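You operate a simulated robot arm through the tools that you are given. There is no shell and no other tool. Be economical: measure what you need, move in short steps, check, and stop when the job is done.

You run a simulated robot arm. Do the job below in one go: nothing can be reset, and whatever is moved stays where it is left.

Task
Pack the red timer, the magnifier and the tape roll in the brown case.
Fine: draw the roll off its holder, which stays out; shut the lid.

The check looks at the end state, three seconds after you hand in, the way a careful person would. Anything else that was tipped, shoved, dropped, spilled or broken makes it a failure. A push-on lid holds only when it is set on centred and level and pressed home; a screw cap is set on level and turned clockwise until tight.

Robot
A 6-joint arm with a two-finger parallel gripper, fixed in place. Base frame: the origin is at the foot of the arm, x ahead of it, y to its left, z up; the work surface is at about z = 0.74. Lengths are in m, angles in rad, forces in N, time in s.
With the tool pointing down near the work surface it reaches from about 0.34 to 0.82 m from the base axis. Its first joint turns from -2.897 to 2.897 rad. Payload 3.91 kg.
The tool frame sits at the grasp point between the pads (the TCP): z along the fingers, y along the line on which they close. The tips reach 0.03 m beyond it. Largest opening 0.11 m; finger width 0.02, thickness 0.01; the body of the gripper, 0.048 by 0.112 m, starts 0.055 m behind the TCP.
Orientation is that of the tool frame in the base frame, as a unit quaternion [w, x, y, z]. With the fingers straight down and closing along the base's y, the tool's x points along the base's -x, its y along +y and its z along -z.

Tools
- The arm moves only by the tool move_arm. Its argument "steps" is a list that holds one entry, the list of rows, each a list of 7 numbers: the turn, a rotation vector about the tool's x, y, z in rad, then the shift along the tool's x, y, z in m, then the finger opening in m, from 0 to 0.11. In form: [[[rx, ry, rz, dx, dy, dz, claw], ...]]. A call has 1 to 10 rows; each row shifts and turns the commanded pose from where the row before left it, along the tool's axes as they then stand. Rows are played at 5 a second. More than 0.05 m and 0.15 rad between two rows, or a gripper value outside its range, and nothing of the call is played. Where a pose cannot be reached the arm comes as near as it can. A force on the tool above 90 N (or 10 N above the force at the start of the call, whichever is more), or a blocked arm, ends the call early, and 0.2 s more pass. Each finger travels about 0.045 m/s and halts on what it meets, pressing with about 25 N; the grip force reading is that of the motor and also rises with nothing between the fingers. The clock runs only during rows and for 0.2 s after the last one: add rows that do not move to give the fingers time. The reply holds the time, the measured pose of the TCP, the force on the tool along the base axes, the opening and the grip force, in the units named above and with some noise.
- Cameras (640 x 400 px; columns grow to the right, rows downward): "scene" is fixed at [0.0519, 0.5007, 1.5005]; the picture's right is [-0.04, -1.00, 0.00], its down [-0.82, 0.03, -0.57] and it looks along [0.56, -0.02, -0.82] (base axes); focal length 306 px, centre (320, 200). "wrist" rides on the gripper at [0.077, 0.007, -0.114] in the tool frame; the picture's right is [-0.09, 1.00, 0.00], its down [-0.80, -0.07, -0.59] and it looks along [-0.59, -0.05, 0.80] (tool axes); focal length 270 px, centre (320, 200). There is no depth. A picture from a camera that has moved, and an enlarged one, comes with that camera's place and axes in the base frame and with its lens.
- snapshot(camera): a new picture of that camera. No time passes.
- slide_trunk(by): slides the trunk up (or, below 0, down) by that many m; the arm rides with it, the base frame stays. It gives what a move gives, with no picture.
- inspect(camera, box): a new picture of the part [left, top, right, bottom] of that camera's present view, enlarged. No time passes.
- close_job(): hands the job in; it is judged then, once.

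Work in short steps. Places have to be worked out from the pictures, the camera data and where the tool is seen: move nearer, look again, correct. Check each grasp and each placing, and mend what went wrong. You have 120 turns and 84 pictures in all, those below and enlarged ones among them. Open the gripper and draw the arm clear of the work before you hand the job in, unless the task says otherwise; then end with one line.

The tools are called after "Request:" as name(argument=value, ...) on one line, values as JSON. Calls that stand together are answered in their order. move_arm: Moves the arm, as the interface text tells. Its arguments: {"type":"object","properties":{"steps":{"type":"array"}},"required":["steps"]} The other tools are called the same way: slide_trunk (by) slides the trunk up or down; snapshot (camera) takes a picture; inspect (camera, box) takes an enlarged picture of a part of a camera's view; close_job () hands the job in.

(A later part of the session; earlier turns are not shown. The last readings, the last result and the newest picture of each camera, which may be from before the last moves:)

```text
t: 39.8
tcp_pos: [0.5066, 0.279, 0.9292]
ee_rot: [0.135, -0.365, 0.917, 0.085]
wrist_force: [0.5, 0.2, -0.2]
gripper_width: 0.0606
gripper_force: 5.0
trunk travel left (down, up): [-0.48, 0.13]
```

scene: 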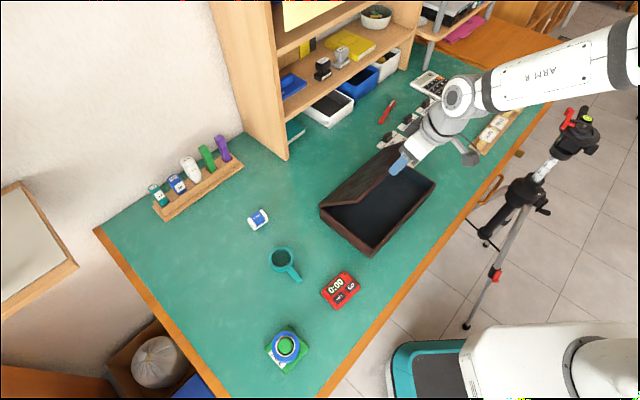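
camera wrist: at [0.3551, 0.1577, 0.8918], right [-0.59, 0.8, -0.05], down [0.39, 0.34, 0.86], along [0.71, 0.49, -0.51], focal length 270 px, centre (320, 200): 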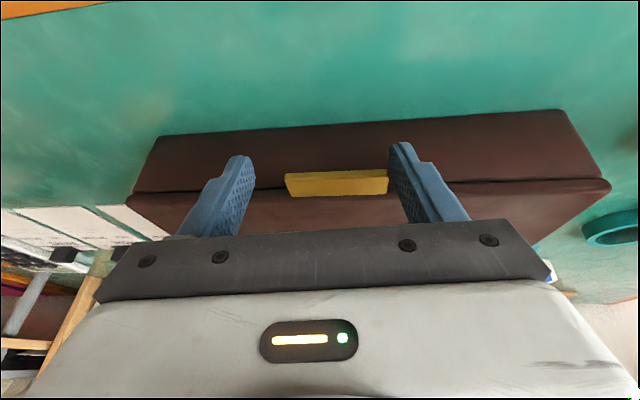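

The grip force dropped to 5 N and the lid's weight is no longer on the tool, so it probably slipped shut. I'll check.

Request:
inspect(camera="scene", box=[270, 100, 430, 270])

Request:
snapshot(camera="wrist")

```text
2.35 times, centred on (350, 185) of scene
camera zoom: at [0.0519, 0.5007, 1.5005], right [-0.04, -1.0, 0.0], down [-0.82, 0.03, -0.57], along [0.56, -0.02, -0.82], focal length 719 px, centre (249, 235)
```

zoom: 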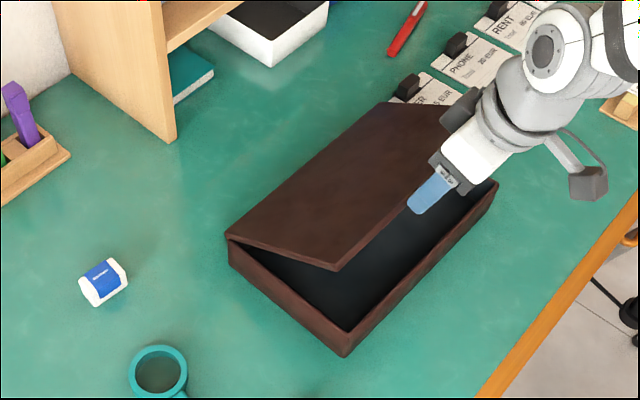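

```text
44 pictures are left
camera wrist: at [0.4268, 0.2051, 1.0159], right [-0.63, 0.77, 0.08], down [0.5, 0.32, 0.81], along [0.6, 0.55, -0.58], focal length 270 px, centre (320, 200)
```

wrist: 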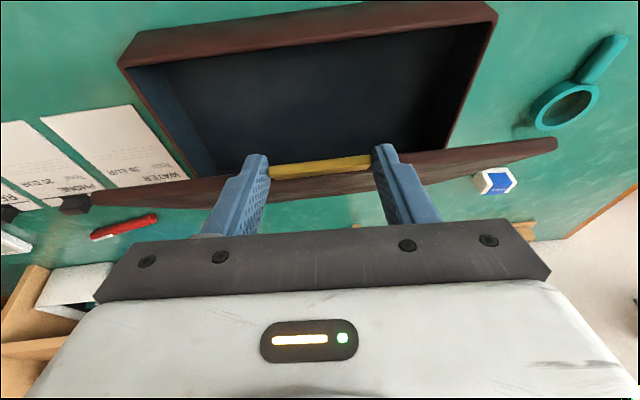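

The lid stays at about 40° with no load on the tool, so the hinge has friction and holds the lid by itself. A lid at about 70° is enough to work under, so I'll release it, back off and straighten the tool.

Request:
move_arm(steps=[[[0, 0, 0, 0, 0, 0, 0.08], [0, 0, 0, 0, 0, 0, 0.08], [0, 0, 0, 0, 0, -0.03, 0.08], [0, 0, 0, 0, 0, -0.03, 0.08], [0.0203, 0.1052, 0.0049, 0, 0, 0, 0.08], [0.0203, 0.1052, 0.0049, 0, 0, 0, 0.08], [0.0203, 0.1052, 0.0049, 0, 0, 0, 0.08], [0, 0, 0, 0, 0, 0, 0.08]]])

Request:
snapshot(camera="wrist")

```text
t: 41.6
tcp_pos: [0.493, 0.2467, 0.9681]
ee_rot: [0.076, -0.368, 0.923, 0.085]
wrist_force: [0.0, 1.2, 1.2]
gripper_width: 0.08
gripper_force: 0.0
out of reach, approached as far as the arm can: row 5, 6, 7
trunk travel left (down, up): [-0.48, 0.13]
```

```text
43 pictures are left
camera wrist: at [0.4229, 0.176, 1.0642], right [-0.63, 0.77, 0.12], down [0.58, 0.36, 0.73], along [0.52, 0.53, -0.67], focal length 270 px, centre (320, 200)
```

wrist: 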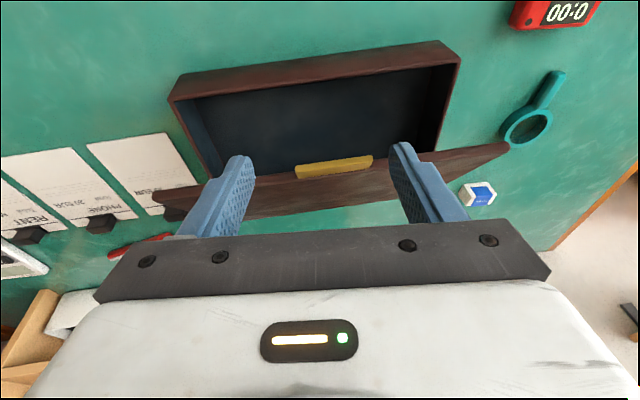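

The lid holds on its own. A wrist joint seems to be stuck at a limit, so I'll rise to gain room and then straighten the tool.

Request:
move_arm(steps=[[[0, 0, 0, 0, 0, -0.045, 0.08], [0, 0, 0, -0.02, 0, -0.045, 0.08], [0, 0, 0, -0.03, 0, -0.03, 0.08], [0.035, 0.068, 0.005, 0, 0, 0, 0.08], [0.035, 0.068, 0.005, 0, 0, 0, 0.08], [0.034, 0.068, 0.005, 0, 0, 0, 0.08], [0, 0, 0, 0, 0, 0, 0.08]]])

```text
t: 43.2
tcp_pos: [0.5168, 0.2398, 1.0745]
ee_rot: [0.081, -0.368, 0.92, 0.109]
wrist_force: [0.0, -0.4, 0.9]
gripper_width: 0.0802
gripper_force: 0.0
out of reach, approached as far as the arm can: row 1, 2, 3, 4, 5, 6
trunk travel left (down, up): [-0.48, 0.13]
```

Still stuck. I'll look at the arm's posture.

Request:
snapshot(camera="scene")

```text
42 pictures are left
```

scene: 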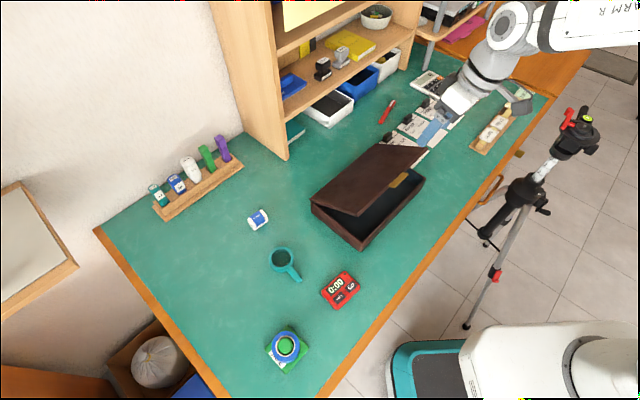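

I think the raised trunk makes the forearm so steep that the tilted tool lines up with it (a wrist singularity). I'll move the tool clear of the lid toward the robot side and lower the trunk again.

Request:
move_arm(steps=[[[0, 0, 0, 0.03, 0, 0, 0.08], [0, 0, 0, 0.03, 0, 0, 0.08], [0, 0, 0, 0.03, 0, 0, 0.08], [0, 0, 0, 0, 0, 0, 0.08]]])

Request:
slide_trunk(by=-0.12)

```text
t: 44.2
tcp_pos: [0.4514, 0.1805, 1.0529]
ee_rot: [0.081, -0.368, 0.92, 0.11]
wrist_force: [-0.8, 1.1, 0.9]
gripper_width: 0.0801
gripper_force: 0.0
trunk travel left (down, up): [-0.48, 0.13]
```

```text
t: 45.7
tcp_pos: [0.4509, 0.1803, 0.9331]
ee_rot: [0.082, -0.368, 0.92, 0.11]
wrist_force: [0.4, -0.2, 0.0]
gripper_width: 0.0799
gripper_force: 0.0
trunk travel left (down, up): [-0.36, 0.25]
```

I'll rise with the arm and straighten again.

Request:
move_arm(steps=[[[0, 0, 0, 0, 0, -0.03, 0.08], [0, 0, 0, 0, 0, -0.03, 0.08], [0.049, 0.077, 0.006, 0, 0, 0, 0.08], [0.049, 0.077, 0.006, 0, 0, 0, 0.08], [0.049, 0.077, 0.006, 0, 0, 0, 0.08], [0, 0, 0, 0, 0, 0, 0.08]]])

```text
t: 47.1
tcp_pos: [0.4473, 0.1644, 0.9903]
ee_rot: [0.081, -0.369, 0.919, 0.11]
wrist_force: [0.2, 0.6, -1.3]
gripper_width: 0.0801
gripper_force: 0.1
out of reach, approached as far as the arm can: row 3, 4, 5
trunk travel left (down, up): [-0.36, 0.25]
```

The rotation didn't happen at all. I'll test the axes one at a time to find the limiting joint.

Request:
move_arm(steps=[[[0, 0.1, 0, 0, 0, 0, 0.08], [0, 0, 0, 0, 0, 0, 0.08]]])

Request:
move_arm(steps=[[[0.1, 0, 0, 0, 0, 0, 0.08], [0, 0, 0, 0, 0, 0, 0.08]]])

Request:
move_arm(steps=[[[0, 0, 0.1, 0, 0, 0, 0.08], [0, 0, 0, 0, 0, 0, 0.08]]])

```text
t: 47.7
tcp_pos: [0.4453, 0.1622, 0.9801]
ee_rot: [0.042, -0.372, 0.92, 0.115]
wrist_force: [0.1, 0.2, 0.2]
gripper_width: 0.0799
gripper_force: 0.1
out of reach, approached as far as the arm can: row 1
trunk travel left (down, up): [-0.36, 0.25]
```

```text
t: 48.3
tcp_pos: [0.4455, 0.1621, 0.9811]
ee_rot: [0.042, -0.372, 0.92, 0.114]
wrist_force: [0.0, -0.6, 0.8]
gripper_width: 0.0802
gripper_force: 0.1
out of reach, approached as far as the arm can: row 1
trunk travel left (down, up): [-0.36, 0.25]
```

```text
t: 48.9
tcp_pos: [0.4462, 0.1636, 0.9817]
ee_rot: [0.036, -0.326, 0.937, 0.117]
wrist_force: [0.1, -0.5, -0.4]
gripper_width: 0.08
gripper_force: 0.1
trunk travel left (down, up): [-0.36, 0.25]
```

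The blocked motion is one tool rotation (+rx), so the wrist came through the singularity on its other branch, against a joint limit. I'll move to free space near (0.30, 0.36), clear of everything, to unwind it.

Request:
move_arm(steps=[[[0, 0, 0, 0, 0, -0.02, 0.03], [0, 0, 0, 0, 0.04, 0, 0.03], [0, 0, 0, 0, 0.04, 0, 0.03], [0, 0, 0, 0, 0.04, 0, 0.03], [0, 0, 0, 0, 0.04, 0, 0.03], [0, 0, 0, 0, 0.04, 0, 0.03], [0, 0, 0, 0, 0.03, 0, 0.03], [0, 0, 0, 0, 0, 0, 0.03]]])

Request:
move_arm(steps=[[[0.1, 0, 0, 0, 0, 0, 0.03], [0.1, 0, 0, 0, 0, 0, 0.03], [0, 0, 0, 0, 0, 0, 0.03]]])

```text
t: 50.7
tcp_pos: [0.3388, 0.288, 1.0099]
ee_rot: [0.031, -0.328, 0.934, 0.136]
wrist_force: [-0.4, -0.4, 0.6]
gripper_width: 0.0298
gripper_force: 0.1
out of reach, approached as far as the arm can: row 3, 4, 5, 6, 7
trunk travel left (down, up): [-0.36, 0.25]
```

```text
t: 51.5
tcp_pos: [0.3392, 0.2891, 1.0105]
ee_rot: [0.032, -0.327, 0.935, 0.136]
wrist_force: [0.2, -0.2, 0.0]
gripper_width: 0.0297
gripper_force: 0.1
out of reach, approached as far as the arm can: row 1, 2
trunk travel left (down, up): [-0.36, 0.25]
```

Still blocked. I'll sweep the tool's direction around the forearm axis: left, then outward, then right, to unwind the forearm roll.

Request:
move_arm(steps=[[[-0.1, -0.1, 0, 0, 0, 0, 0.03], [-0.1, -0.1, 0, 0, 0, 0, 0.03], [0, -0.15, 0, 0, 0, 0, 0.03], [0, -0.15, 0, 0, 0, 0, 0.03], [0, -0.15, 0, 0, 0, 0, 0.03], [0.05, -0.14, 0, 0, 0, 0, 0.03], [0, 0, 0, 0, 0, 0, 0.03]]])

Request:
move_arm(steps=[[[0.1, 0, 0, 0, 0, 0, 0.03], [0.1, 0, 0, 0, 0, 0, 0.03], [0.1, 0, 0, 0, 0, 0, 0.03], [0, 0, 0, 0, 0, 0, 0.03]]])

Request:
snapshot(camera="scene")

```text
t: 53.1
tcp_pos: [0.3379, 0.2875, 1.0092]
ee_rot: [0.358, -0.218, 0.851, 0.318]
wrist_force: [0.7, 0.1, 0.5]
gripper_width: 0.03
gripper_force: 0.1
trunk travel left (down, up): [-0.36, 0.25]
```

```text
t: 54.1
tcp_pos: [0.3392, 0.2895, 1.011]
ee_rot: [0.376, -0.175, 0.886, 0.21]
wrist_force: [0.3, -0.1, -0.8]
gripper_width: 0.0302
gripper_force: 0.1
out of reach, approached as far as the arm can: row 2
trunk travel left (down, up): [-0.36, 0.25]
```

```text
41 pictures are left
```

scene: 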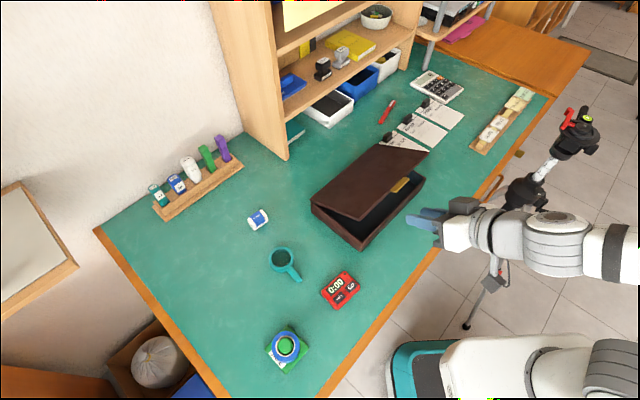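

It's moving again: the tool now leans outward in the arm plane. I'll continue to the right side and then bring it back toward vertical.

Request:
move_arm(steps=[[[0.12, 0, 0, 0, 0, 0, 0.03], [0.12, 0, 0, 0, 0, 0, 0.03], [0, 0.12, 0, 0, 0, 0, 0.03], [0, 0.12, 0, 0, 0, 0, 0.03], [0, 0.12, 0, 0, 0, 0, 0.03], [0, 0, 0, 0, 0, 0, 0.03]]])

```text
t: 55.5
tcp_pos: [0.3382, 0.2891, 1.0094]
ee_rot: [0.224, -0.144, 0.961, 0.077]
wrist_force: [0.5, -0.1, -0.9]
gripper_width: 0.03
gripper_force: 0.1
trunk travel left (down, up): [-0.36, 0.25]
```

The sweep worked and everything was reached. Now to vertical.

Request:
move_arm(steps=[[[0.0215, 0.117, 0, 0, 0, 0, 0.06], [0.0215, 0.117, 0, 0, 0, 0, 0.08], [0.0215, 0.117, 0, 0, 0, 0, 0.1], [0.0215, 0.117, 0, 0, 0, 0, 0.11], [0, 0, 0, 0, 0, 0, 0.11]]])

Request:
snapshot(camera="wrist")

Request:
snapshot(camera="scene")

```text
t: 56.7
tcp_pos: [0.3381, 0.2878, 1.0096]
ee_rot: [0.002, -0.148, 0.989, 0.001]
wrist_force: [0.3, -0.4, -0.5]
gripper_width: 0.1101
gripper_force: 0.1
trunk travel left (down, up): [-0.36, 0.25]
```

```text
40 pictures are left
camera wrist: at [0.2615, 0.2721, 1.125], right [-0.21, 0.98, 0.0], down [0.78, 0.17, 0.6], along [0.58, 0.12, -0.8], focal length 270 px, centre (320, 200)
```

wrist: 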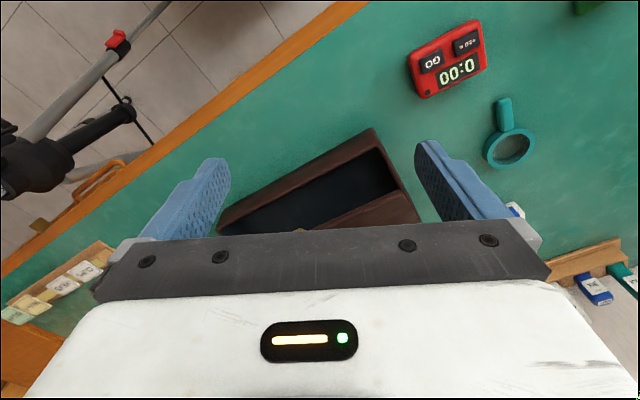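

```text
39 pictures are left
```

scene: 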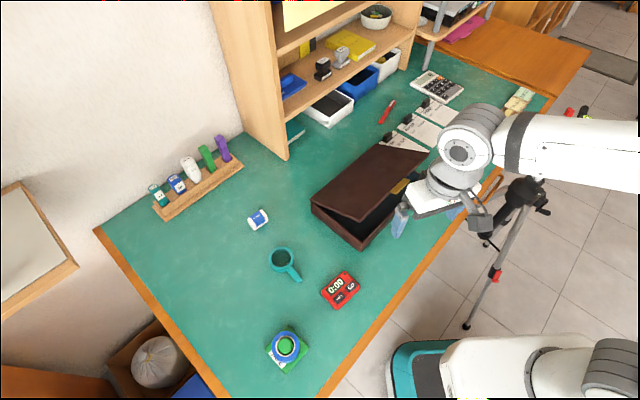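

The wrist is restored, and the lid is still holding near 33°. I'll turn back into line with the tab and move above its estimated spot at (0.51, 0.285, 0.908).

Request:
move_arm(steps=[[[0, 0, -0.149, 0, 0, 0, 0.09], [0, 0, -0.149, 0, 0, 0, 0.09], [0, 0, -0.148, 0, 0, 0, 0.09], [0, 0, 0, -0.029, -0.03, 0, 0.09], [0, 0, 0, -0.029, -0.03, 0, 0.09], [0, 0, 0, -0.029, -0.03, 0, 0.09], [0, 0, 0, -0.029, -0.029, 0, 0.09], [0, 0, 0, 0, 0, 0, 0.09]]])

Request:
snapshot(camera="wrist")

```text
t: 58.5
tcp_pos: [0.5055, 0.2792, 1.0103]
ee_rot: [0.003, -0.363, 0.932, 0.0]
wrist_force: [0.3, -0.2, -0.2]
gripper_width: 0.0898
gripper_force: 0.0
trunk travel left (down, up): [-0.36, 0.25]
```

```text
38 pictures are left
camera wrist: at [0.4432, 0.2315, 1.1252], right [-0.61, 0.79, 0.0], down [0.63, 0.49, 0.6], along [0.48, 0.36, -0.8], focal length 270 px, centre (320, 200)
```

wrist: 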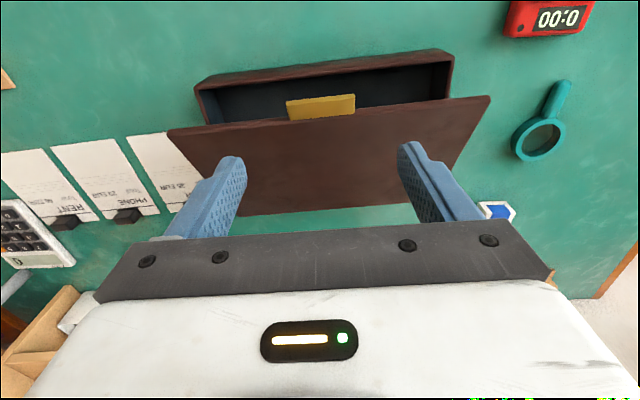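

The tab is directly below, at z of about 0.88–0.90. I'll lower most of the way and check.

Request:
move_arm(steps=[[[0, 0, 0, 0.003, 0, 0.03, 0.09], [0, 0, 0, 0, 0, 0.03, 0.09], [0, 0, 0, 0, 0, 0.02, 0.09], [0, 0, 0, 0, 0, 0, 0.09]]])

Request:
inspect(camera="wrist", box=[160, 80, 480, 280])

```text
t: 59.5
tcp_pos: [0.5017, 0.2783, 0.9296]
ee_rot: [0.003, -0.363, 0.932, 0.0]
wrist_force: [0.4, 0.6, -0.5]
gripper_width: 0.09
gripper_force: 0.1
trunk travel left (down, up): [-0.36, 0.25]
```

```text
2.00 times, centred on (320, 180) of wrist
camera zoom: at [0.4391, 0.2311, 1.0445], right [-0.61, 0.79, 0.0], down [0.63, 0.49, 0.6], along [0.48, 0.36, -0.8], focal length 541 px, centre (320, 240)
```

zoom: 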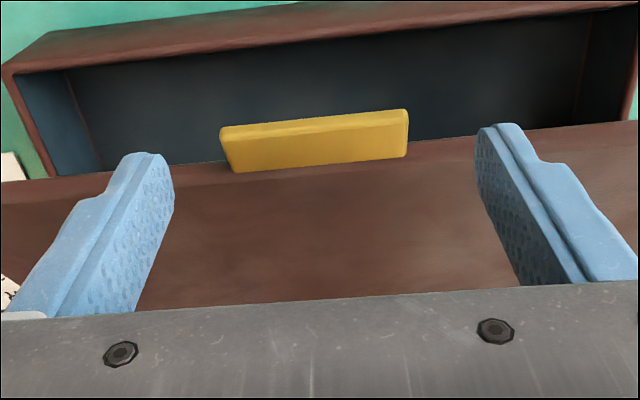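

The tab is at about (0.504, 0.277, 0.884). I'll lower, grip it with the tips and raise the lid to about 65°.

Request:
move_arm(steps=[[[0, 0, 0, 0.003, -0.0025, 0.012, 0.09], [0, 0, 0, 0, 0, 0.012, 0.09], [0, 0, 0, 0, 0, 0, 0.07], [0, 0, 0, 0, 0, 0, 0.05], [0, 0, 0, 0, 0, 0, 0.05], [0, 0, 0, 0, 0, 0, 0.05]]])

Request:
move_arm(steps=[[[0, 0, 0, -0.0147, 0, -0.0245, 0.05], [0, 0, 0, -0.0179, 0, -0.0222, 0.05], [0, 0, 0, -0.0209, 0, -0.0195, 0.05], [0, 0, 0, -0.0225, 0, -0.0164, 0.05], [0, 0, 0, -0.02, 0, -0.0113, 0.05], [0, 0, 0, 0, 0, 0, 0.05]]])

Request:
inspect(camera="scene", box=[270, 100, 430, 270])

```text
t: 60.9
tcp_pos: [0.5018, 0.2736, 0.908]
ee_rot: [0.003, -0.363, 0.932, 0.0]
wrist_force: [-2.0, 2.6, -0.1]
gripper_width: 0.06
gripper_force: 25.5
trunk travel left (down, up): [-0.36, 0.25]
```

```text
t: 62.3
tcp_pos: [0.5734, 0.3383, 1.0017]
ee_rot: [0.002, -0.364, 0.932, 0.0]
wrist_force: [0.2, 0.1, -5.3]
gripper_width: 0.0599
gripper_force: 24.6
trunk travel left (down, up): [-0.36, 0.25]
```

```text
2.35 times, centred on (350, 185) of scene
camera zoom: at [0.0519, 0.5007, 1.5005], right [-0.04, -1.0, 0.0], down [-0.82, 0.03, -0.57], along [0.56, -0.02, -0.82], focal length 719 px, centre (249, 235)
```

zoom: 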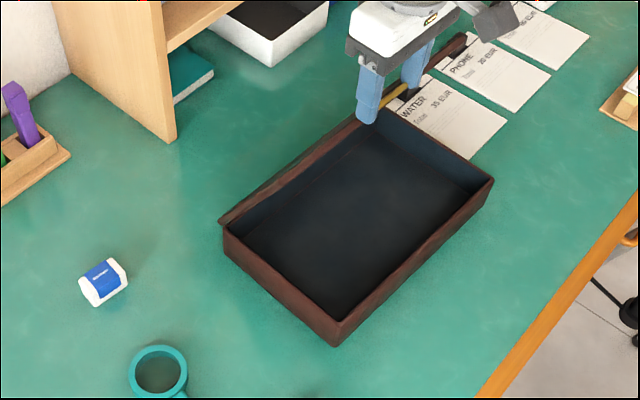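

The lid is near 66° with all corners visible. I'll try gaining about 14° more by turning the gripper rigidly with the lid.

Request:
move_arm(steps=[[[0, 0.06, 0, -0.0125, 0, -0.0045, 0.05], [0, 0.06, 0, -0.0125, 0, -0.0045, 0.05], [0, 0.06, 0, -0.0125, 0, -0.0045, 0.05], [0, 0.06, 0, -0.0125, 0, -0.0045, 0.05], [0, 0, 0, 0, 0, 0, 0.05]]])

Request:
inspect(camera="scene", box=[270, 100, 430, 270])

```text
t: 63.5
tcp_pos: [0.6092, 0.3711, 1.0172]
ee_rot: [-0.108, -0.36, 0.926, -0.043]
wrist_force: [5.1, -8.4, 16.2]
gripper_width: 0.0597
gripper_force: 24.8
trunk travel left (down, up): [-0.36, 0.25]
```

```text
2.35 times, centred on (350, 185) of scene
camera zoom: at [0.0519, 0.5007, 1.5005], right [-0.04, -1.0, 0.0], down [-0.82, 0.03, -0.57], along [0.56, -0.02, -0.82], focal length 719 px, centre (249, 235)
```

zoom: 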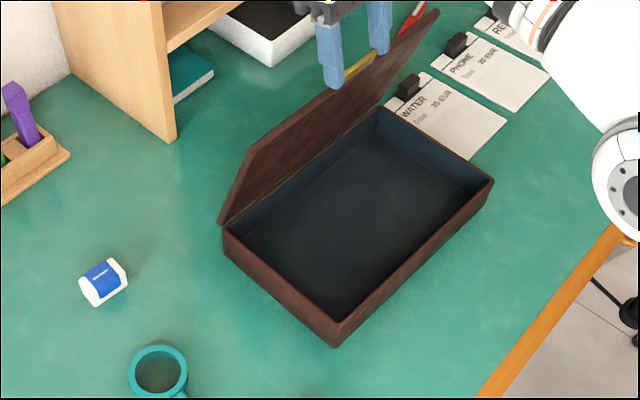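

Excellent: the lid is near 80° and the case did not move. I'll continue past vertical with a little more rise.

Request:
move_arm(steps=[[[0, 0.06, 0, -0.0125, 0, -0.007, 0.05], [0, 0.06, 0, -0.0125, 0, -0.0055, 0.05], [0, 0.06, 0, -0.0125, 0, -0.005, 0.05], [0, 0.06, 0, -0.0125, 0, -0.005, 0.05], [0, 0, 0, 0, 0, 0, 0.05]]])

Request:
inspect(camera="scene", box=[270, 100, 430, 270])

```text
t: 64.7
tcp_pos: [0.577, 0.3593, 0.9707]
ee_rot: [-0.219, -0.353, 0.905, -0.086]
wrist_force: [-0.7, -0.3, 0.2]
gripper_width: 0.0598
gripper_force: 25.1
out of reach, approached as far as the arm can: row 1, 2, 3, 4
trunk travel left (down, up): [-0.36, 0.25]
```

```text
2.35 times, centred on (350, 185) of scene
camera zoom: at [0.0519, 0.5007, 1.5005], right [-0.04, -1.0, 0.0], down [-0.82, 0.03, -0.57], along [0.56, -0.02, -0.82], focal length 719 px, centre (249, 235)
```

zoom: 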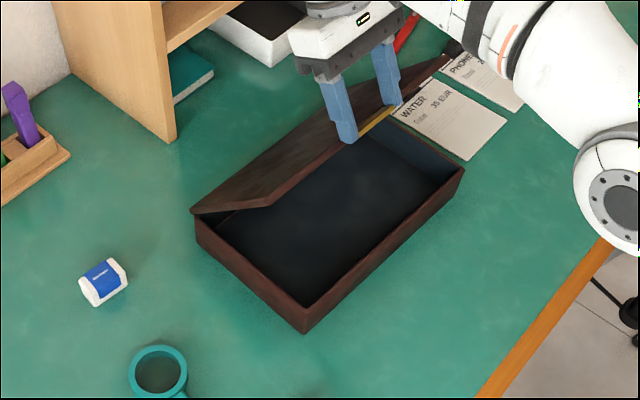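

That over-rotated at the reach limit, so the case slid about 3 cm and the lid dropped to about 55°. I'll release, since the lid holds itself, straighten up, and then pull the case nearer by its front wall.

Request:
move_arm(steps=[[[0, 0, 0, 0, 0, 0, 0.08], [0, 0, 0, 0, 0, 0, 0.08], [0, 0, 0, 0, 0, -0.025, 0.08], [0, 0, 0, 0, 0, -0.025, 0.08], [0, -0.12, 0, 0.01, 0, 0, 0.08], [0, -0.12, 0, 0.02, 0, 0, 0.08], [0, -0.12, 0, 0.03, 0, 0, 0.08], [0, -0.11, 0, 0.03, 0, 0, 0.08], [0, 0, 0, 0.03, 0, 0, 0.08], [0, 0, 0, 0.03, 0, 0, 0.08]]])

Request:
move_arm(steps=[[[0, 0, 0.149, 0, 0, 0, 0.05], [0, 0, 0.149, 0, 0, 0, 0.05], [0, 0, 0.149, 0, 0, 0, 0.05], [0, 0, 0.149, 0, 0, 0, 0.05], [0, 0, 0.149, 0, 0, 0, 0.05], [0, 0, 0.149, 0, 0, 0, 0.05], [0, 0, 0.149, 0, 0, 0, 0.05], [0, 0, 0.149, 0, 0, 0, 0.05], [0, 0, 0.149, 0, 0, 0, 0.05], [0, 0, 0.149, 0, 0, 0, 0.05]]])

Request:
snapshot(camera="wrist")

Request:
snapshot(camera="scene")

```text
t: 66.9
tcp_pos: [0.4609, 0.2544, 1.0111]
ee_rot: [-0.001, -0.363, 0.932, -0.001]
wrist_force: [-0.3, 1.0, 0.5]
gripper_width: 0.0801
gripper_force: 0.0
out of reach, approached as far as the arm can: row 3, 4
trunk travel left (down, up): [-0.36, 0.25]
```

```text
t: 69.1
tcp_pos: [0.4617, 0.2561, 1.0113]
ee_rot: [0.0, 0.367, 0.93, -0.003]
wrist_force: [0.3, 0.1, 0.0]
gripper_width: 0.0498
gripper_force: 0.0
trunk travel left (down, up): [-0.36, 0.25]
```

```text
33 pictures are left
camera wrist: at [0.4097, 0.3124, 1.1258], right [0.74, 0.67, -0.01], down [0.54, -0.59, 0.6], along [0.4, -0.45, -0.8], focal length 270 px, centre (320, 200)
```

wrist: 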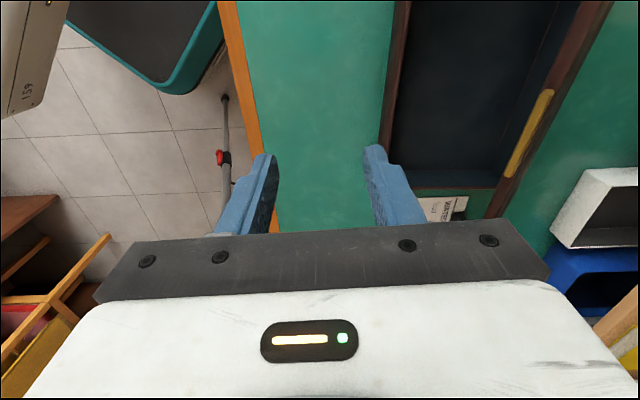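

```text
32 pictures are left
```

scene: 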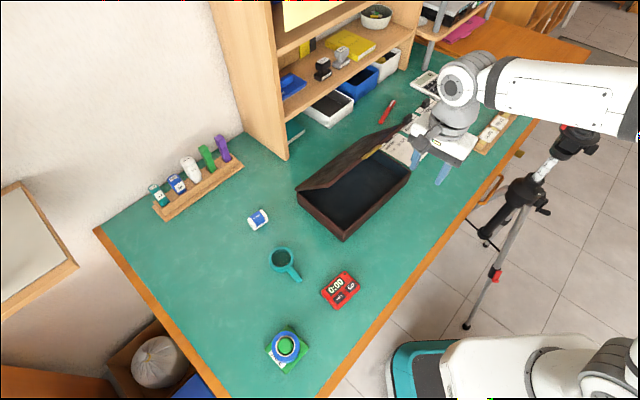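

The case and lid are stable. The front wall is about 8 cm along +n from the tool, so I'll move above it with one finger on each side and go down part way.

Request:
move_arm(steps=[[[0, 0, 0.05, 0, 0.04, 0, 0.06], [0, 0, 0, 0, 0.038, 0, 0.06], [0, 0, 0, 0, 0, 0.05, 0.06], [0, 0, 0, 0, 0, 0.05, 0.06], [0, 0, 0, 0, 0, 0.05, 0.06], [0, 0, 0, 0, 0, 0.03, 0.06], [0, 0, 0, 0, 0, 0, 0.06]]])

Request:
snapshot(camera="wrist")

```text
t: 70.7
tcp_pos: [0.5114, 0.3096, 0.8308]
ee_rot: [-0.001, 0.389, 0.921, -0.003]
wrist_force: [1.2, -0.4, -0.5]
gripper_width: 0.0604
gripper_force: 0.0
trunk travel left (down, up): [-0.36, 0.25]
```

```text
31 pictures are left
camera wrist: at [0.4634, 0.3688, 0.9458], right [0.77, 0.63, -0.01], down [0.51, -0.62, 0.6], along [0.37, -0.46, -0.8], focal length 270 px, centre (320, 200)
```

wrist: 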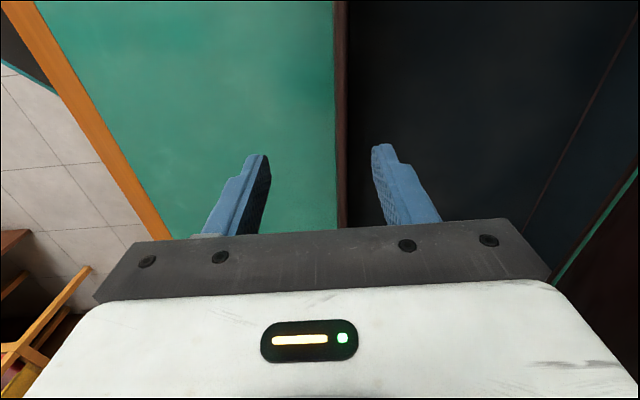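

The wall is between the fingers. I'll lower, grip it and drag the case back about 7.5 cm.

Request:
move_arm(steps=[[[0, 0, 0, 0, 0.003, 0.02, 0.06], [0, 0, 0, 0, 0, 0.015, 0.06], [0, 0, 0, 0, 0, 0, 0.02], [0, 0, 0, 0, 0, 0, 0.0], [0, 0, 0, 0, 0, 0, 0.0], [0, 0, 0, 0, 0, 0, 0.0]]])

Request:
move_arm(steps=[[[0, 0, 0, 0, -0.015, 0, 0], [0, 0, 0, 0, -0.015, 0, 0], [0, 0, 0, 0, -0.015, 0, 0], [0, 0, 0, 0, -0.015, 0, 0], [0, 0, 0, 0, -0.015, 0, 0], [0, 0, 0, 0, 0, 0, 0]]])

Request:
snapshot(camera="scene")

```text
t: 72.1
tcp_pos: [0.514, 0.3106, 0.7954]
ee_rot: [0.0, 0.388, 0.921, -0.003]
wrist_force: [1.2, 0.7, -0.3]
gripper_width: 0.0062
gripper_force: 25.2
trunk travel left (down, up): [-0.36, 0.25]
```

```text
t: 73.5
tcp_pos: [0.4644, 0.2592, 0.7953]
ee_rot: [0.0, 0.388, 0.921, -0.004]
wrist_force: [-1.2, -0.3, 0.5]
gripper_width: 0.0059
gripper_force: 25.4
trunk travel left (down, up): [-0.36, 0.25]
```

```text
30 pictures are left
```

scene: 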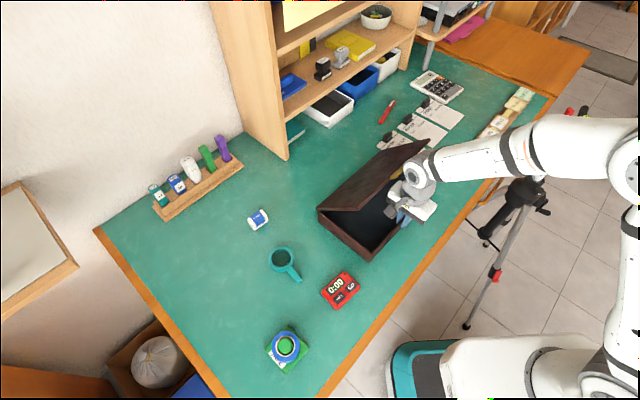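

The case has come back. I'll release the wall, rise and turn back into line with the tab for a controlled opening to about 80°.

Request:
move_arm(steps=[[[0, 0, 0, 0, 0, 0, 0.05], [0, 0, 0, 0, 0, 0, 0.05], [0, 0, 0, 0, -0.005, -0.05, 0.05], [0, 0, 0, 0, -0.015, -0.05, 0.05], [0, 0, 0, 0, -0.015, -0.05, 0.09], [0, 0, 0, 0, 0, -0.05, 0.09], [0, 0, 0, 0, 0, -0.02, 0.09]]])

Request:
move_arm(steps=[[[0, 0, -0.1495, 0, 0, 0, 0.09], [0, 0, -0.1495, 0, 0, 0, 0.09], [0, 0, -0.1495, 0, 0, 0, 0.09], [0, 0, -0.1495, 0, 0, 0, 0.09], [0, 0, -0.1495, 0, 0, 0, 0.09], [0, 0, -0.1495, 0, 0, 0, 0.09], [0, 0, -0.1495, 0, 0, 0, 0.09], [0, 0, -0.1495, 0, 0, 0, 0.09], [0, 0, -0.1495, 0, 0, 0, 0.09], [0, 0, -0.1495, 0, 0, 0, 0.09]]])

Request:
move_arm(steps=[[[0, 0, -0.06, -0.03, 0, 0, 0.09], [0, 0, 0, -0.03, 0, 0, 0.09], [0, 0, 0, 0, 0, 0, 0.09]]])

Request:
snapshot(camera="wrist")

```text
refused: row 3 steps farther than a row can; nothing moved
```

```text
t: 75.7
tcp_pos: [0.4641, 0.2593, 0.7954]
ee_rot: [-0.003, -0.342, 0.94, -0.002]
wrist_force: [-0.2, -0.1, 1.4]
gripper_width: 0.0909
gripper_force: 0.8
trunk travel left (down, up): [-0.36, 0.25]
```

```text
t: 76.5
tcp_pos: [0.5077, 0.2991, 0.7953]
ee_rot: [-0.002, -0.37, 0.929, -0.002]
wrist_force: [0.5, 0.0, -0.1]
gripper_width: 0.0902
gripper_force: 0.0
trunk travel left (down, up): [-0.36, 0.25]
```

```text
29 pictures are left
camera wrist: at [0.4474, 0.2517, 0.9116], right [-0.62, 0.78, 0.0], down [0.63, 0.5, 0.59], along [0.46, 0.37, -0.81], focal length 270 px, centre (320, 200)
```

wrist: 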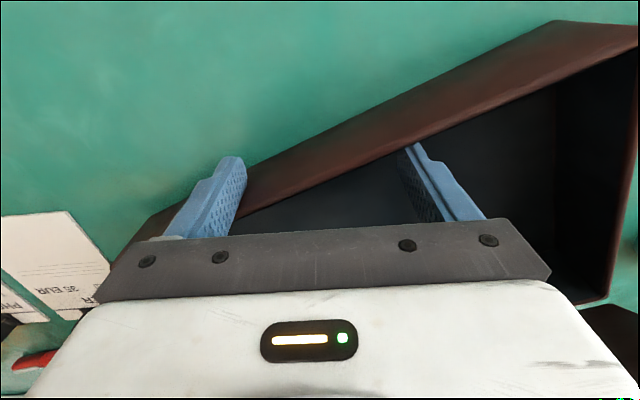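

The first call was refused, so the next two played while the fingers were still at the wall and turned the case. I must not chain dependent moves like that. I'll rise straight up and look at what changed.

Request:
move_arm(steps=[[[0, 0, 0, 0, 0, -0.03, 0.09], [0, 0, 0, 0, 0, -0.03, 0.09], [0, 0, 0, 0, 0, 0, 0.09]]])

Request:
snapshot(camera="scene")

```text
t: 77.3
tcp_pos: [0.5084, 0.3015, 0.8561]
ee_rot: [-0.002, -0.37, 0.929, -0.002]
wrist_force: [0.4, 0.4, -0.3]
gripper_width: 0.09
gripper_force: 0.1
trunk travel left (down, up): [-0.36, 0.25]
```

```text
28 pictures are left
```

scene: 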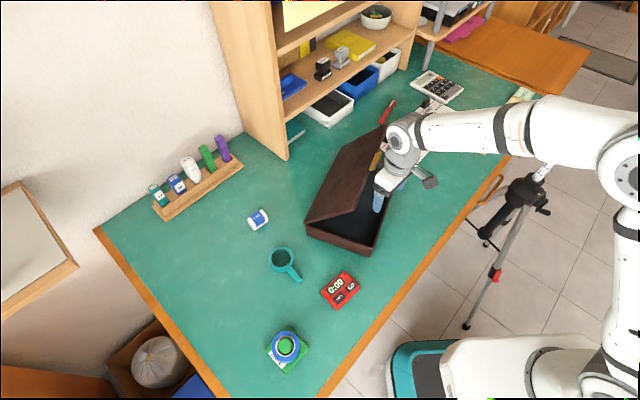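

The case turned by roughly 20°. I'll check whether the WATER bill was disturbed.

Request:
inspect(camera="scene", box=[290, 90, 450, 260])

```text
2.35 times, centred on (370, 175) of scene
camera zoom: at [0.0519, 0.5007, 1.5005], right [-0.04, -1.0, 0.0], down [-0.82, 0.03, -0.57], along [0.56, -0.02, -0.82], focal length 719 px, centre (202, 259)
```

zoom: 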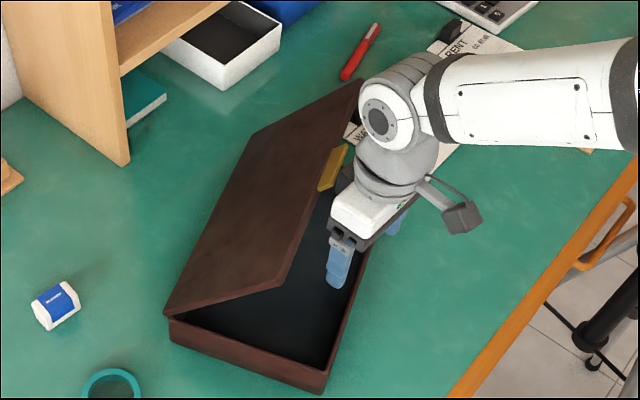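

The bill is untouched. The case's front normal is now about 66°, which is fine. I'll rise clear, staying in front of the lid, with legal steps this time.

Request:
move_arm(steps=[[[0, 0, 0, 0.02, 0, -0.04, 0.09], [0, 0, 0, 0.01, 0, -0.045, 0.09], [0, 0, 0, 0, 0, -0.045, 0.09], [0, 0, -0.14, 0, 0, -0.02, 0.09], [0, 0, -0.14, 0, 0, 0, 0.09], [0, 0, -0.12, 0, 0, 0, 0.09], [0, 0, 0, 0, 0, 0, 0.09]]])

Request:
slide_trunk(by=0.1)

Request:
snapshot(camera="wrist")

```text
t: 78.9
tcp_pos: [0.4856, 0.2787, 1.0063]
ee_rot: [-0.002, -0.549, 0.836, -0.002]
wrist_force: [-0.4, -0.2, -0.4]
gripper_width: 0.09
gripper_force: 0.0
trunk travel left (down, up): [-0.36, 0.25]
```

```text
t: 80.2
tcp_pos: [0.4872, 0.2793, 1.1067]
ee_rot: [-0.003, -0.548, 0.837, -0.002]
wrist_force: [-0.2, -0.5, -0.6]
gripper_width: 0.0902
gripper_force: 0.0
trunk travel left (down, up): [-0.46, 0.15]
```

```text
26 pictures are left
camera wrist: at [0.4497, 0.2109, 1.2215], right [-0.88, 0.48, 0.0], down [0.39, 0.71, 0.59], along [0.28, 0.52, -0.81], focal length 270 px, centre (320, 200)
```

wrist: 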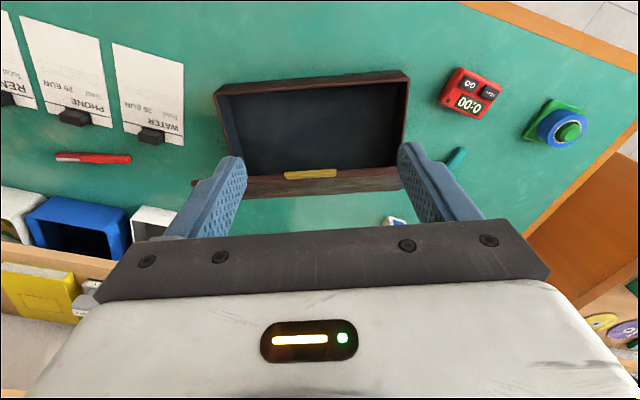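

The tab is at about (0.536, 0.350, 0.946), with the lid near 50°. I'll move over it and lower part way.

Request:
move_arm(steps=[[[0, 0, 0, -0.04, -0.008, 0, 0.09], [0, 0, 0, -0.038, -0.0085, 0, 0.09], [0, 0, 0, 0, 0, 0.04, 0.09], [0, 0, 0, 0, 0, 0.04, 0.09], [0, 0, 0, 0, 0, 0.02, 0.09], [0, 0, 0, 0, 0, 0, 0.09]]])

Request:
inspect(camera="wrist", box=[160, 80, 480, 280])

```text
t: 81.6
tcp_pos: [0.5334, 0.3427, 1.0042]
ee_rot: [-0.002, -0.548, 0.836, -0.002]
wrist_force: [0.5, 0.1, -0.1]
gripper_width: 0.0901
gripper_force: 0.1
trunk travel left (down, up): [-0.46, 0.15]
```

```text
2.00 times, centred on (320, 180) of wrist
camera zoom: at [0.4957, 0.2759, 1.1209], right [-0.88, 0.48, 0.0], down [0.39, 0.71, 0.59], along [0.28, 0.52, -0.81], focal length 541 px, centre (320, 240)
```

zoom: 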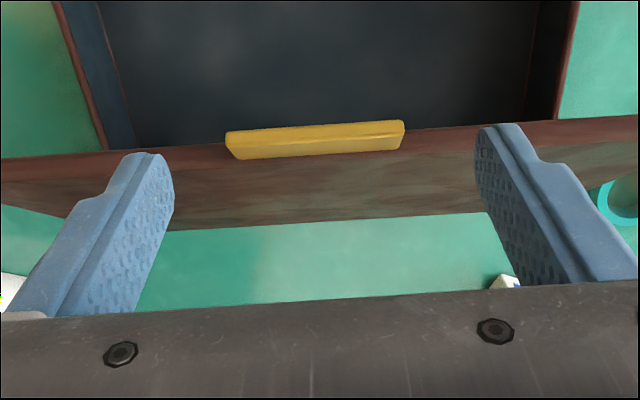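

The tab lines up within 5 mm. I'll lower and grip.

Request:
move_arm(steps=[[[0, 0, 0, 0, 0, 0.016, 0.09], [0, 0, 0, 0, 0, 0.016, 0.09], [0, 0, 0, 0, 0, 0, 0.07], [0, 0, 0, 0, 0, 0, 0.05], [0, 0, 0, 0, 0, 0, 0.05], [0, 0, 0, 0, 0, 0, 0.05]]])

```text
t: 83.0
tcp_pos: [0.5334, 0.3417, 0.974]
ee_rot: [-0.002, -0.547, 0.837, -0.002]
wrist_force: [3.2, -2.0, 0.3]
gripper_width: 0.0595
gripper_force: 24.9
trunk travel left (down, up): [-0.46, 0.15]
```

Gripped at 0.0595 m. I'll lift to about 66° with the tool vertical, then turn rigidly with the lid to about 80°.

Request:
move_arm(steps=[[[0, 0, 0, -0.0112, 0, -0.0085, 0.05], [0, 0, 0, -0.0112, 0, -0.0085, 0.05], [0, 0, 0, -0.0136, 0, -0.0076, 0.05], [0, 0, 0, -0.0136, 0, -0.0076, 0.05], [0, 0.06, 0, -0.0125, 0, -0.005, 0.05], [0, 0.06, 0, -0.0125, 0, -0.005, 0.05], [0, 0.06, 0, -0.0125, 0, -0.005, 0.05], [0, 0.06, 0, -0.0125, 0, -0.005, 0.05], [0, 0, 0, 0, 0, 0, 0.05]]])

Request:
snapshot(camera="scene")

```text
t: 85.0
tcp_pos: [0.5727, 0.4359, 1.0212]
ee_rot: [-0.102, -0.544, 0.83, -0.067]
wrist_force: [4.0, 0.6, 4.9]
gripper_width: 0.0598
gripper_force: 25.1
trunk travel left (down, up): [-0.46, 0.15]
```

```text
24 pictures are left
```

scene: 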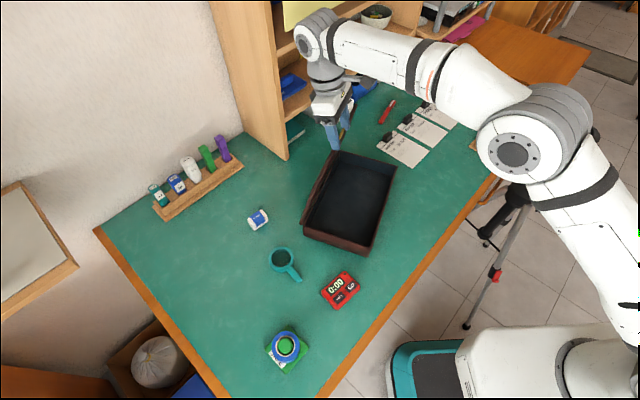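

The lid is near 80° and the case hasn't moved. I'll go two rows further.

Request:
move_arm(steps=[[[0, 0.06, 0, -0.0125, 0, -0.005, 0.05], [0, 0.06, 0, -0.0125, 0, -0.005, 0.05], [0, 0, 0, 0, 0, 0, 0.05]]])

Request:
inspect(camera="scene", box=[270, 100, 430, 270])

```text
t: 85.8
tcp_pos: [0.5754, 0.4532, 1.0194]
ee_rot: [-0.153, -0.538, 0.823, -0.1]
wrist_force: [-1.6, 0.8, -1.9]
gripper_width: 0.0602
gripper_force: 24.9
out of reach, approached as far as the arm can: row 2
trunk travel left (down, up): [-0.46, 0.15]
```

```text
2.35 times, centred on (350, 185) of scene
camera zoom: at [0.0519, 0.5007, 1.5005], right [-0.04, -1.0, 0.0], down [-0.82, 0.03, -0.57], along [0.56, -0.02, -0.82], focal length 719 px, centre (249, 235)
```

zoom: 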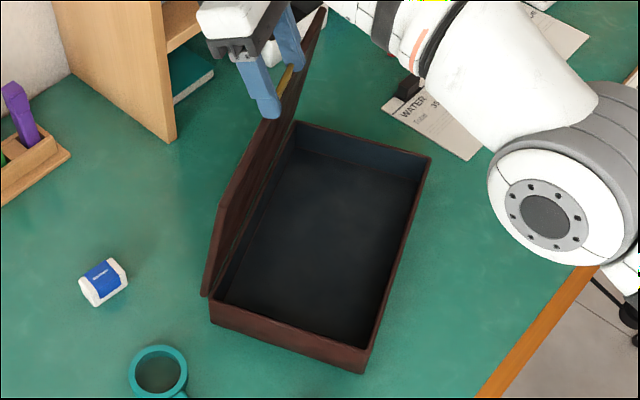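

The lid is at about 86° and the case is steady. I'll release the tab and back straight out toward -n while straightening the tool.

Request:
move_arm(steps=[[[0, 0, 0, 0, 0, 0, 0.085], [0, 0, 0, 0, 0, 0, 0.085], [0, 0, 0, 0.03, 0, 0, 0.085], [0, 0, 0, 0.035, 0, 0, 0.085], [0, 0, 0, 0.035, 0, 0, 0.085], [0, -0.12, 0, 0.035, 0, 0, 0.085], [0, -0.125, 0, 0.03, 0, 0, 0.085], [0, -0.12, 0, 0.02, 0, 0, 0.085], [0, 0, 0, 0, 0, 0, 0.085]]])

Request:
inspect(camera="scene", box=[230, 100, 430, 270])

```text
t: 87.8
tcp_pos: [0.5063, 0.2929, 1.0779]
ee_rot: [0.0, -0.548, 0.836, 0.0]
wrist_force: [-0.3, -0.1, 0.7]
gripper_width: 0.085
gripper_force: 0.1
trunk travel left (down, up): [-0.46, 0.15]
```

```text
2.35 times, centred on (330, 185) of scene
camera zoom: at [0.0519, 0.5007, 1.5005], right [-0.04, -1.0, 0.0], down [-0.82, 0.03, -0.57], along [0.56, -0.02, -0.82], focal length 719 px, centre (296, 235)
```

zoom: 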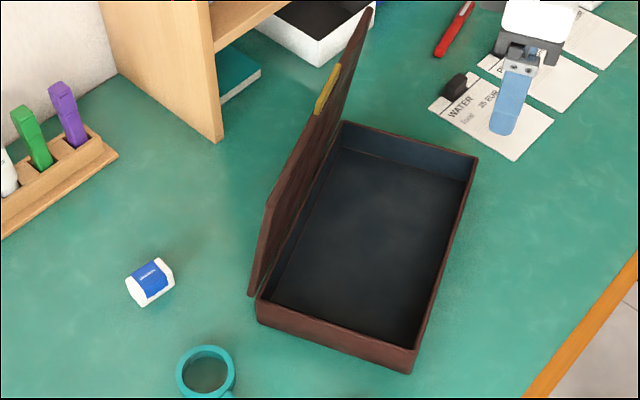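

The lid stays open. Next is the timer at about (0.289, 0.441), to be gripped across its 0.053 m side. I'll turn the wrist first.

Request:
move_arm(steps=[[[0, 0, 0.149, 0, 0, 0, 0.1], [0, 0, 0.149, 0, 0, 0, 0.1], [0, 0, 0.149, 0, 0, 0, 0.1], [0, 0, 0.149, 0, 0, 0, 0.1], [0, 0, 0.149, 0, 0, 0, 0.1], [0, 0, 0.149, 0, 0, 0, 0.1], [0, 0, 0.149, 0, 0, 0, 0.1], [0, 0, 0.149, 0, 0, 0, 0.1], [0, 0, 0.149, 0, 0, 0, 0.1], [0, 0, 0.149, 0, 0, 0, 0.1]]])

Request:
move_arm(steps=[[[0, 0, 0.147, 0, 0, 0, 0.1], [0, 0, 0.147, 0, 0, 0, 0.1], [0, 0, 0.146, 0, 0, 0, 0.1], [0, 0, 0, 0.0433, -0.0075, 0, 0.1], [0, 0, 0, 0.0433, -0.0075, 0, 0.1], [0, 0, 0, 0.0433, -0.0075, 0, 0.1], [0, 0, 0, 0.0433, -0.0075, 0, 0.1], [0, 0, 0, 0.0433, -0.0075, 0, 0.1], [0, 0, 0, 0.0433, -0.0075, 0, 0.1], [0, 0, 0, 0, 0, 0, 0.1]]])

```text
t: 90.0
tcp_pos: [0.5067, 0.2922, 1.0789]
ee_rot: [0.0, 0.167, 0.986, 0.0]
wrist_force: [0.3, 0.3, -0.5]
gripper_width: 0.0998
gripper_force: 0.1
trunk travel left (down, up): [-0.46, 0.15]
```

```text
t: 92.2
tcp_pos: [0.2888, 0.4401, 1.077]
ee_rot: [-0.001, 0.377, 0.926, 0.0]
wrist_force: [-0.3, -0.2, 0.2]
gripper_width: 0.1
gripper_force: 0.0
trunk travel left (down, up): [-0.46, 0.15]
```

I'm above the timer. I'll descend to about z 0.90 and look.

Request:
move_arm(steps=[[[0, 0, 0, 0, 0, 0.045, 0.1], [0, 0, 0, 0, 0, 0.045, 0.1], [0, 0, 0, 0, 0, 0.045, 0.1], [0, 0, 0, 0, 0, 0.045, 0.1], [0, 0, 0, 0, 0, 0, 0.1]]])

Request:
snapshot(camera="wrist")

```text
t: 93.4
tcp_pos: [0.2891, 0.4403, 0.8987]
ee_rot: [0.0, 0.376, 0.927, 0.0]
wrist_force: [0.1, 0.7, -0.5]
gripper_width: 0.1002
gripper_force: 0.0
trunk travel left (down, up): [-0.46, 0.15]
```

```text
21 pictures are left
camera wrist: at [0.2385, 0.4983, 1.0126], right [0.76, 0.65, 0.0], down [0.52, -0.61, 0.59], along [0.39, -0.45, -0.8], focal length 270 px, centre (320, 200)
```

wrist: 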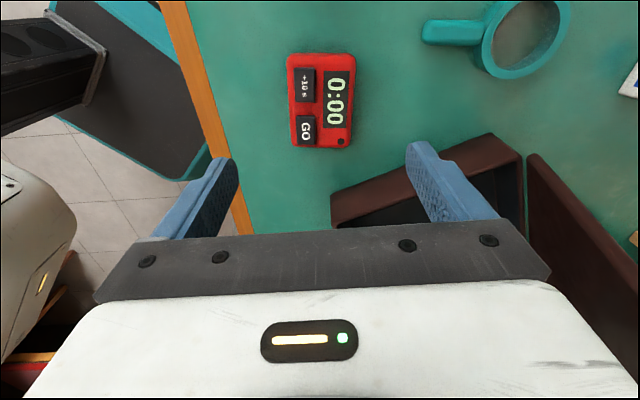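

The timer is centred between the fingers. I'll descend until the tips are just above the table and close.

Request:
move_arm(steps=[[[0, 0, 0, 0, 0.002, 0.045, 0.1], [0, 0, 0, 0, 0, 0.045, 0.1], [0, 0, 0, 0, 0, 0.025, 0.1], [0, 0, 0, 0, 0, 0.008, 0.1], [0, 0, 0, 0, 0, 0, 0.07], [0, 0, 0, 0, 0, 0, 0.05], [0, 0, 0, 0, 0, 0, 0.04], [0, 0, 0, 0, 0, 0, 0.04], [0, 0, 0, 0, 0, 0, 0.04]]])

```text
t: 95.4
tcp_pos: [0.2891, 0.4412, 0.7743]
ee_rot: [-0.001, 0.376, 0.927, -0.001]
wrist_force: [0.3, 0.8, -1.0]
gripper_width: 0.0614
gripper_force: 25.1
trunk travel left (down, up): [-0.46, 0.15]
```

The timer is gripped at 0.061 m. I'll lift it and turn to line up with the case.

Request:
move_arm(steps=[[[0, 0, 0, 0, 0, -0.04, 0.04], [0, 0, 0, 0, 0, -0.045, 0.04], [0, 0, 0, 0, 0, -0.045, 0.04], [0, 0, -0.125, 0, 0, 0, 0.04], [0, 0, -0.125, 0, 0, 0, 0.04], [0, 0, -0.125, 0, 0, 0, 0.04], [0, 0, 0, 0, 0, 0, 0.04]]])

Request:
move_arm(steps=[[[0, 0, 0, -0.0434, 0.0055, 0, 0.04], [0, 0, 0, -0.0434, 0.0055, 0, 0.04], [0, 0, 0, -0.0434, 0.0055, 0, 0.04], [0, 0, 0, -0.0434, 0.0055, 0, 0.04], [0, 0, 0, -0.0434, 0.0055, 0, 0.04], [0, 0, 0, -0.0434, 0.0055, 0, 0.04], [0, 0, 0, -0.0434, 0.0055, 0, 0.04], [0, 0, 0, -0.0434, 0.0055, 0, 0.04], [0, 0, 0, 0, 0, 0, 0.04]]])

Request:
snapshot(camera="scene")

```text
t: 97.0
tcp_pos: [0.2898, 0.4434, 0.9056]
ee_rot: [0.0, 0.197, 0.98, -0.001]
wrist_force: [-0.2, -0.1, -2.0]
gripper_width: 0.0611
gripper_force: 25.1
trunk travel left (down, up): [-0.46, 0.15]
```

```text
t: 99.0
tcp_pos: [0.628, 0.3482, 0.9037]
ee_rot: [0.0, 0.198, 0.98, 0.0]
wrist_force: [0.1, -0.7, -1.2]
gripper_width: 0.0606
gripper_force: 25.1
trunk travel left (down, up): [-0.46, 0.15]
```

```text
20 pictures are left
```

scene: 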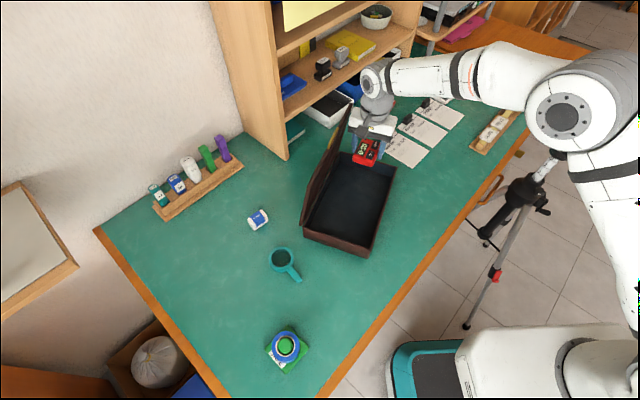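

The timer is over the far end of the case. I'll shift it 1 cm inward, lower it to the floor and release.

Request:
move_arm(steps=[[[0, 0, 0, 0.012, -0.006, 0.04, 0.04], [0, 0, 0, 0, 0, 0.045, 0.04], [0, 0, 0, 0, 0, 0.028, 0.04], [0, 0, 0, 0, 0, 0.008, 0.04], [0, 0, 0, 0, 0, 0, 0.075], [0, 0, 0, 0, 0, 0, 0.085], [0, 0, 0, 0, 0, 0, 0.085]]])

```text
t: 100.6
tcp_pos: [0.6139, 0.3482, 0.7834]
ee_rot: [0.0, 0.197, 0.98, 0.0]
wrist_force: [-0.6, 0.4, 0.1]
gripper_width: 0.085
gripper_force: 0.0
trunk travel left (down, up): [-0.46, 0.15]
```

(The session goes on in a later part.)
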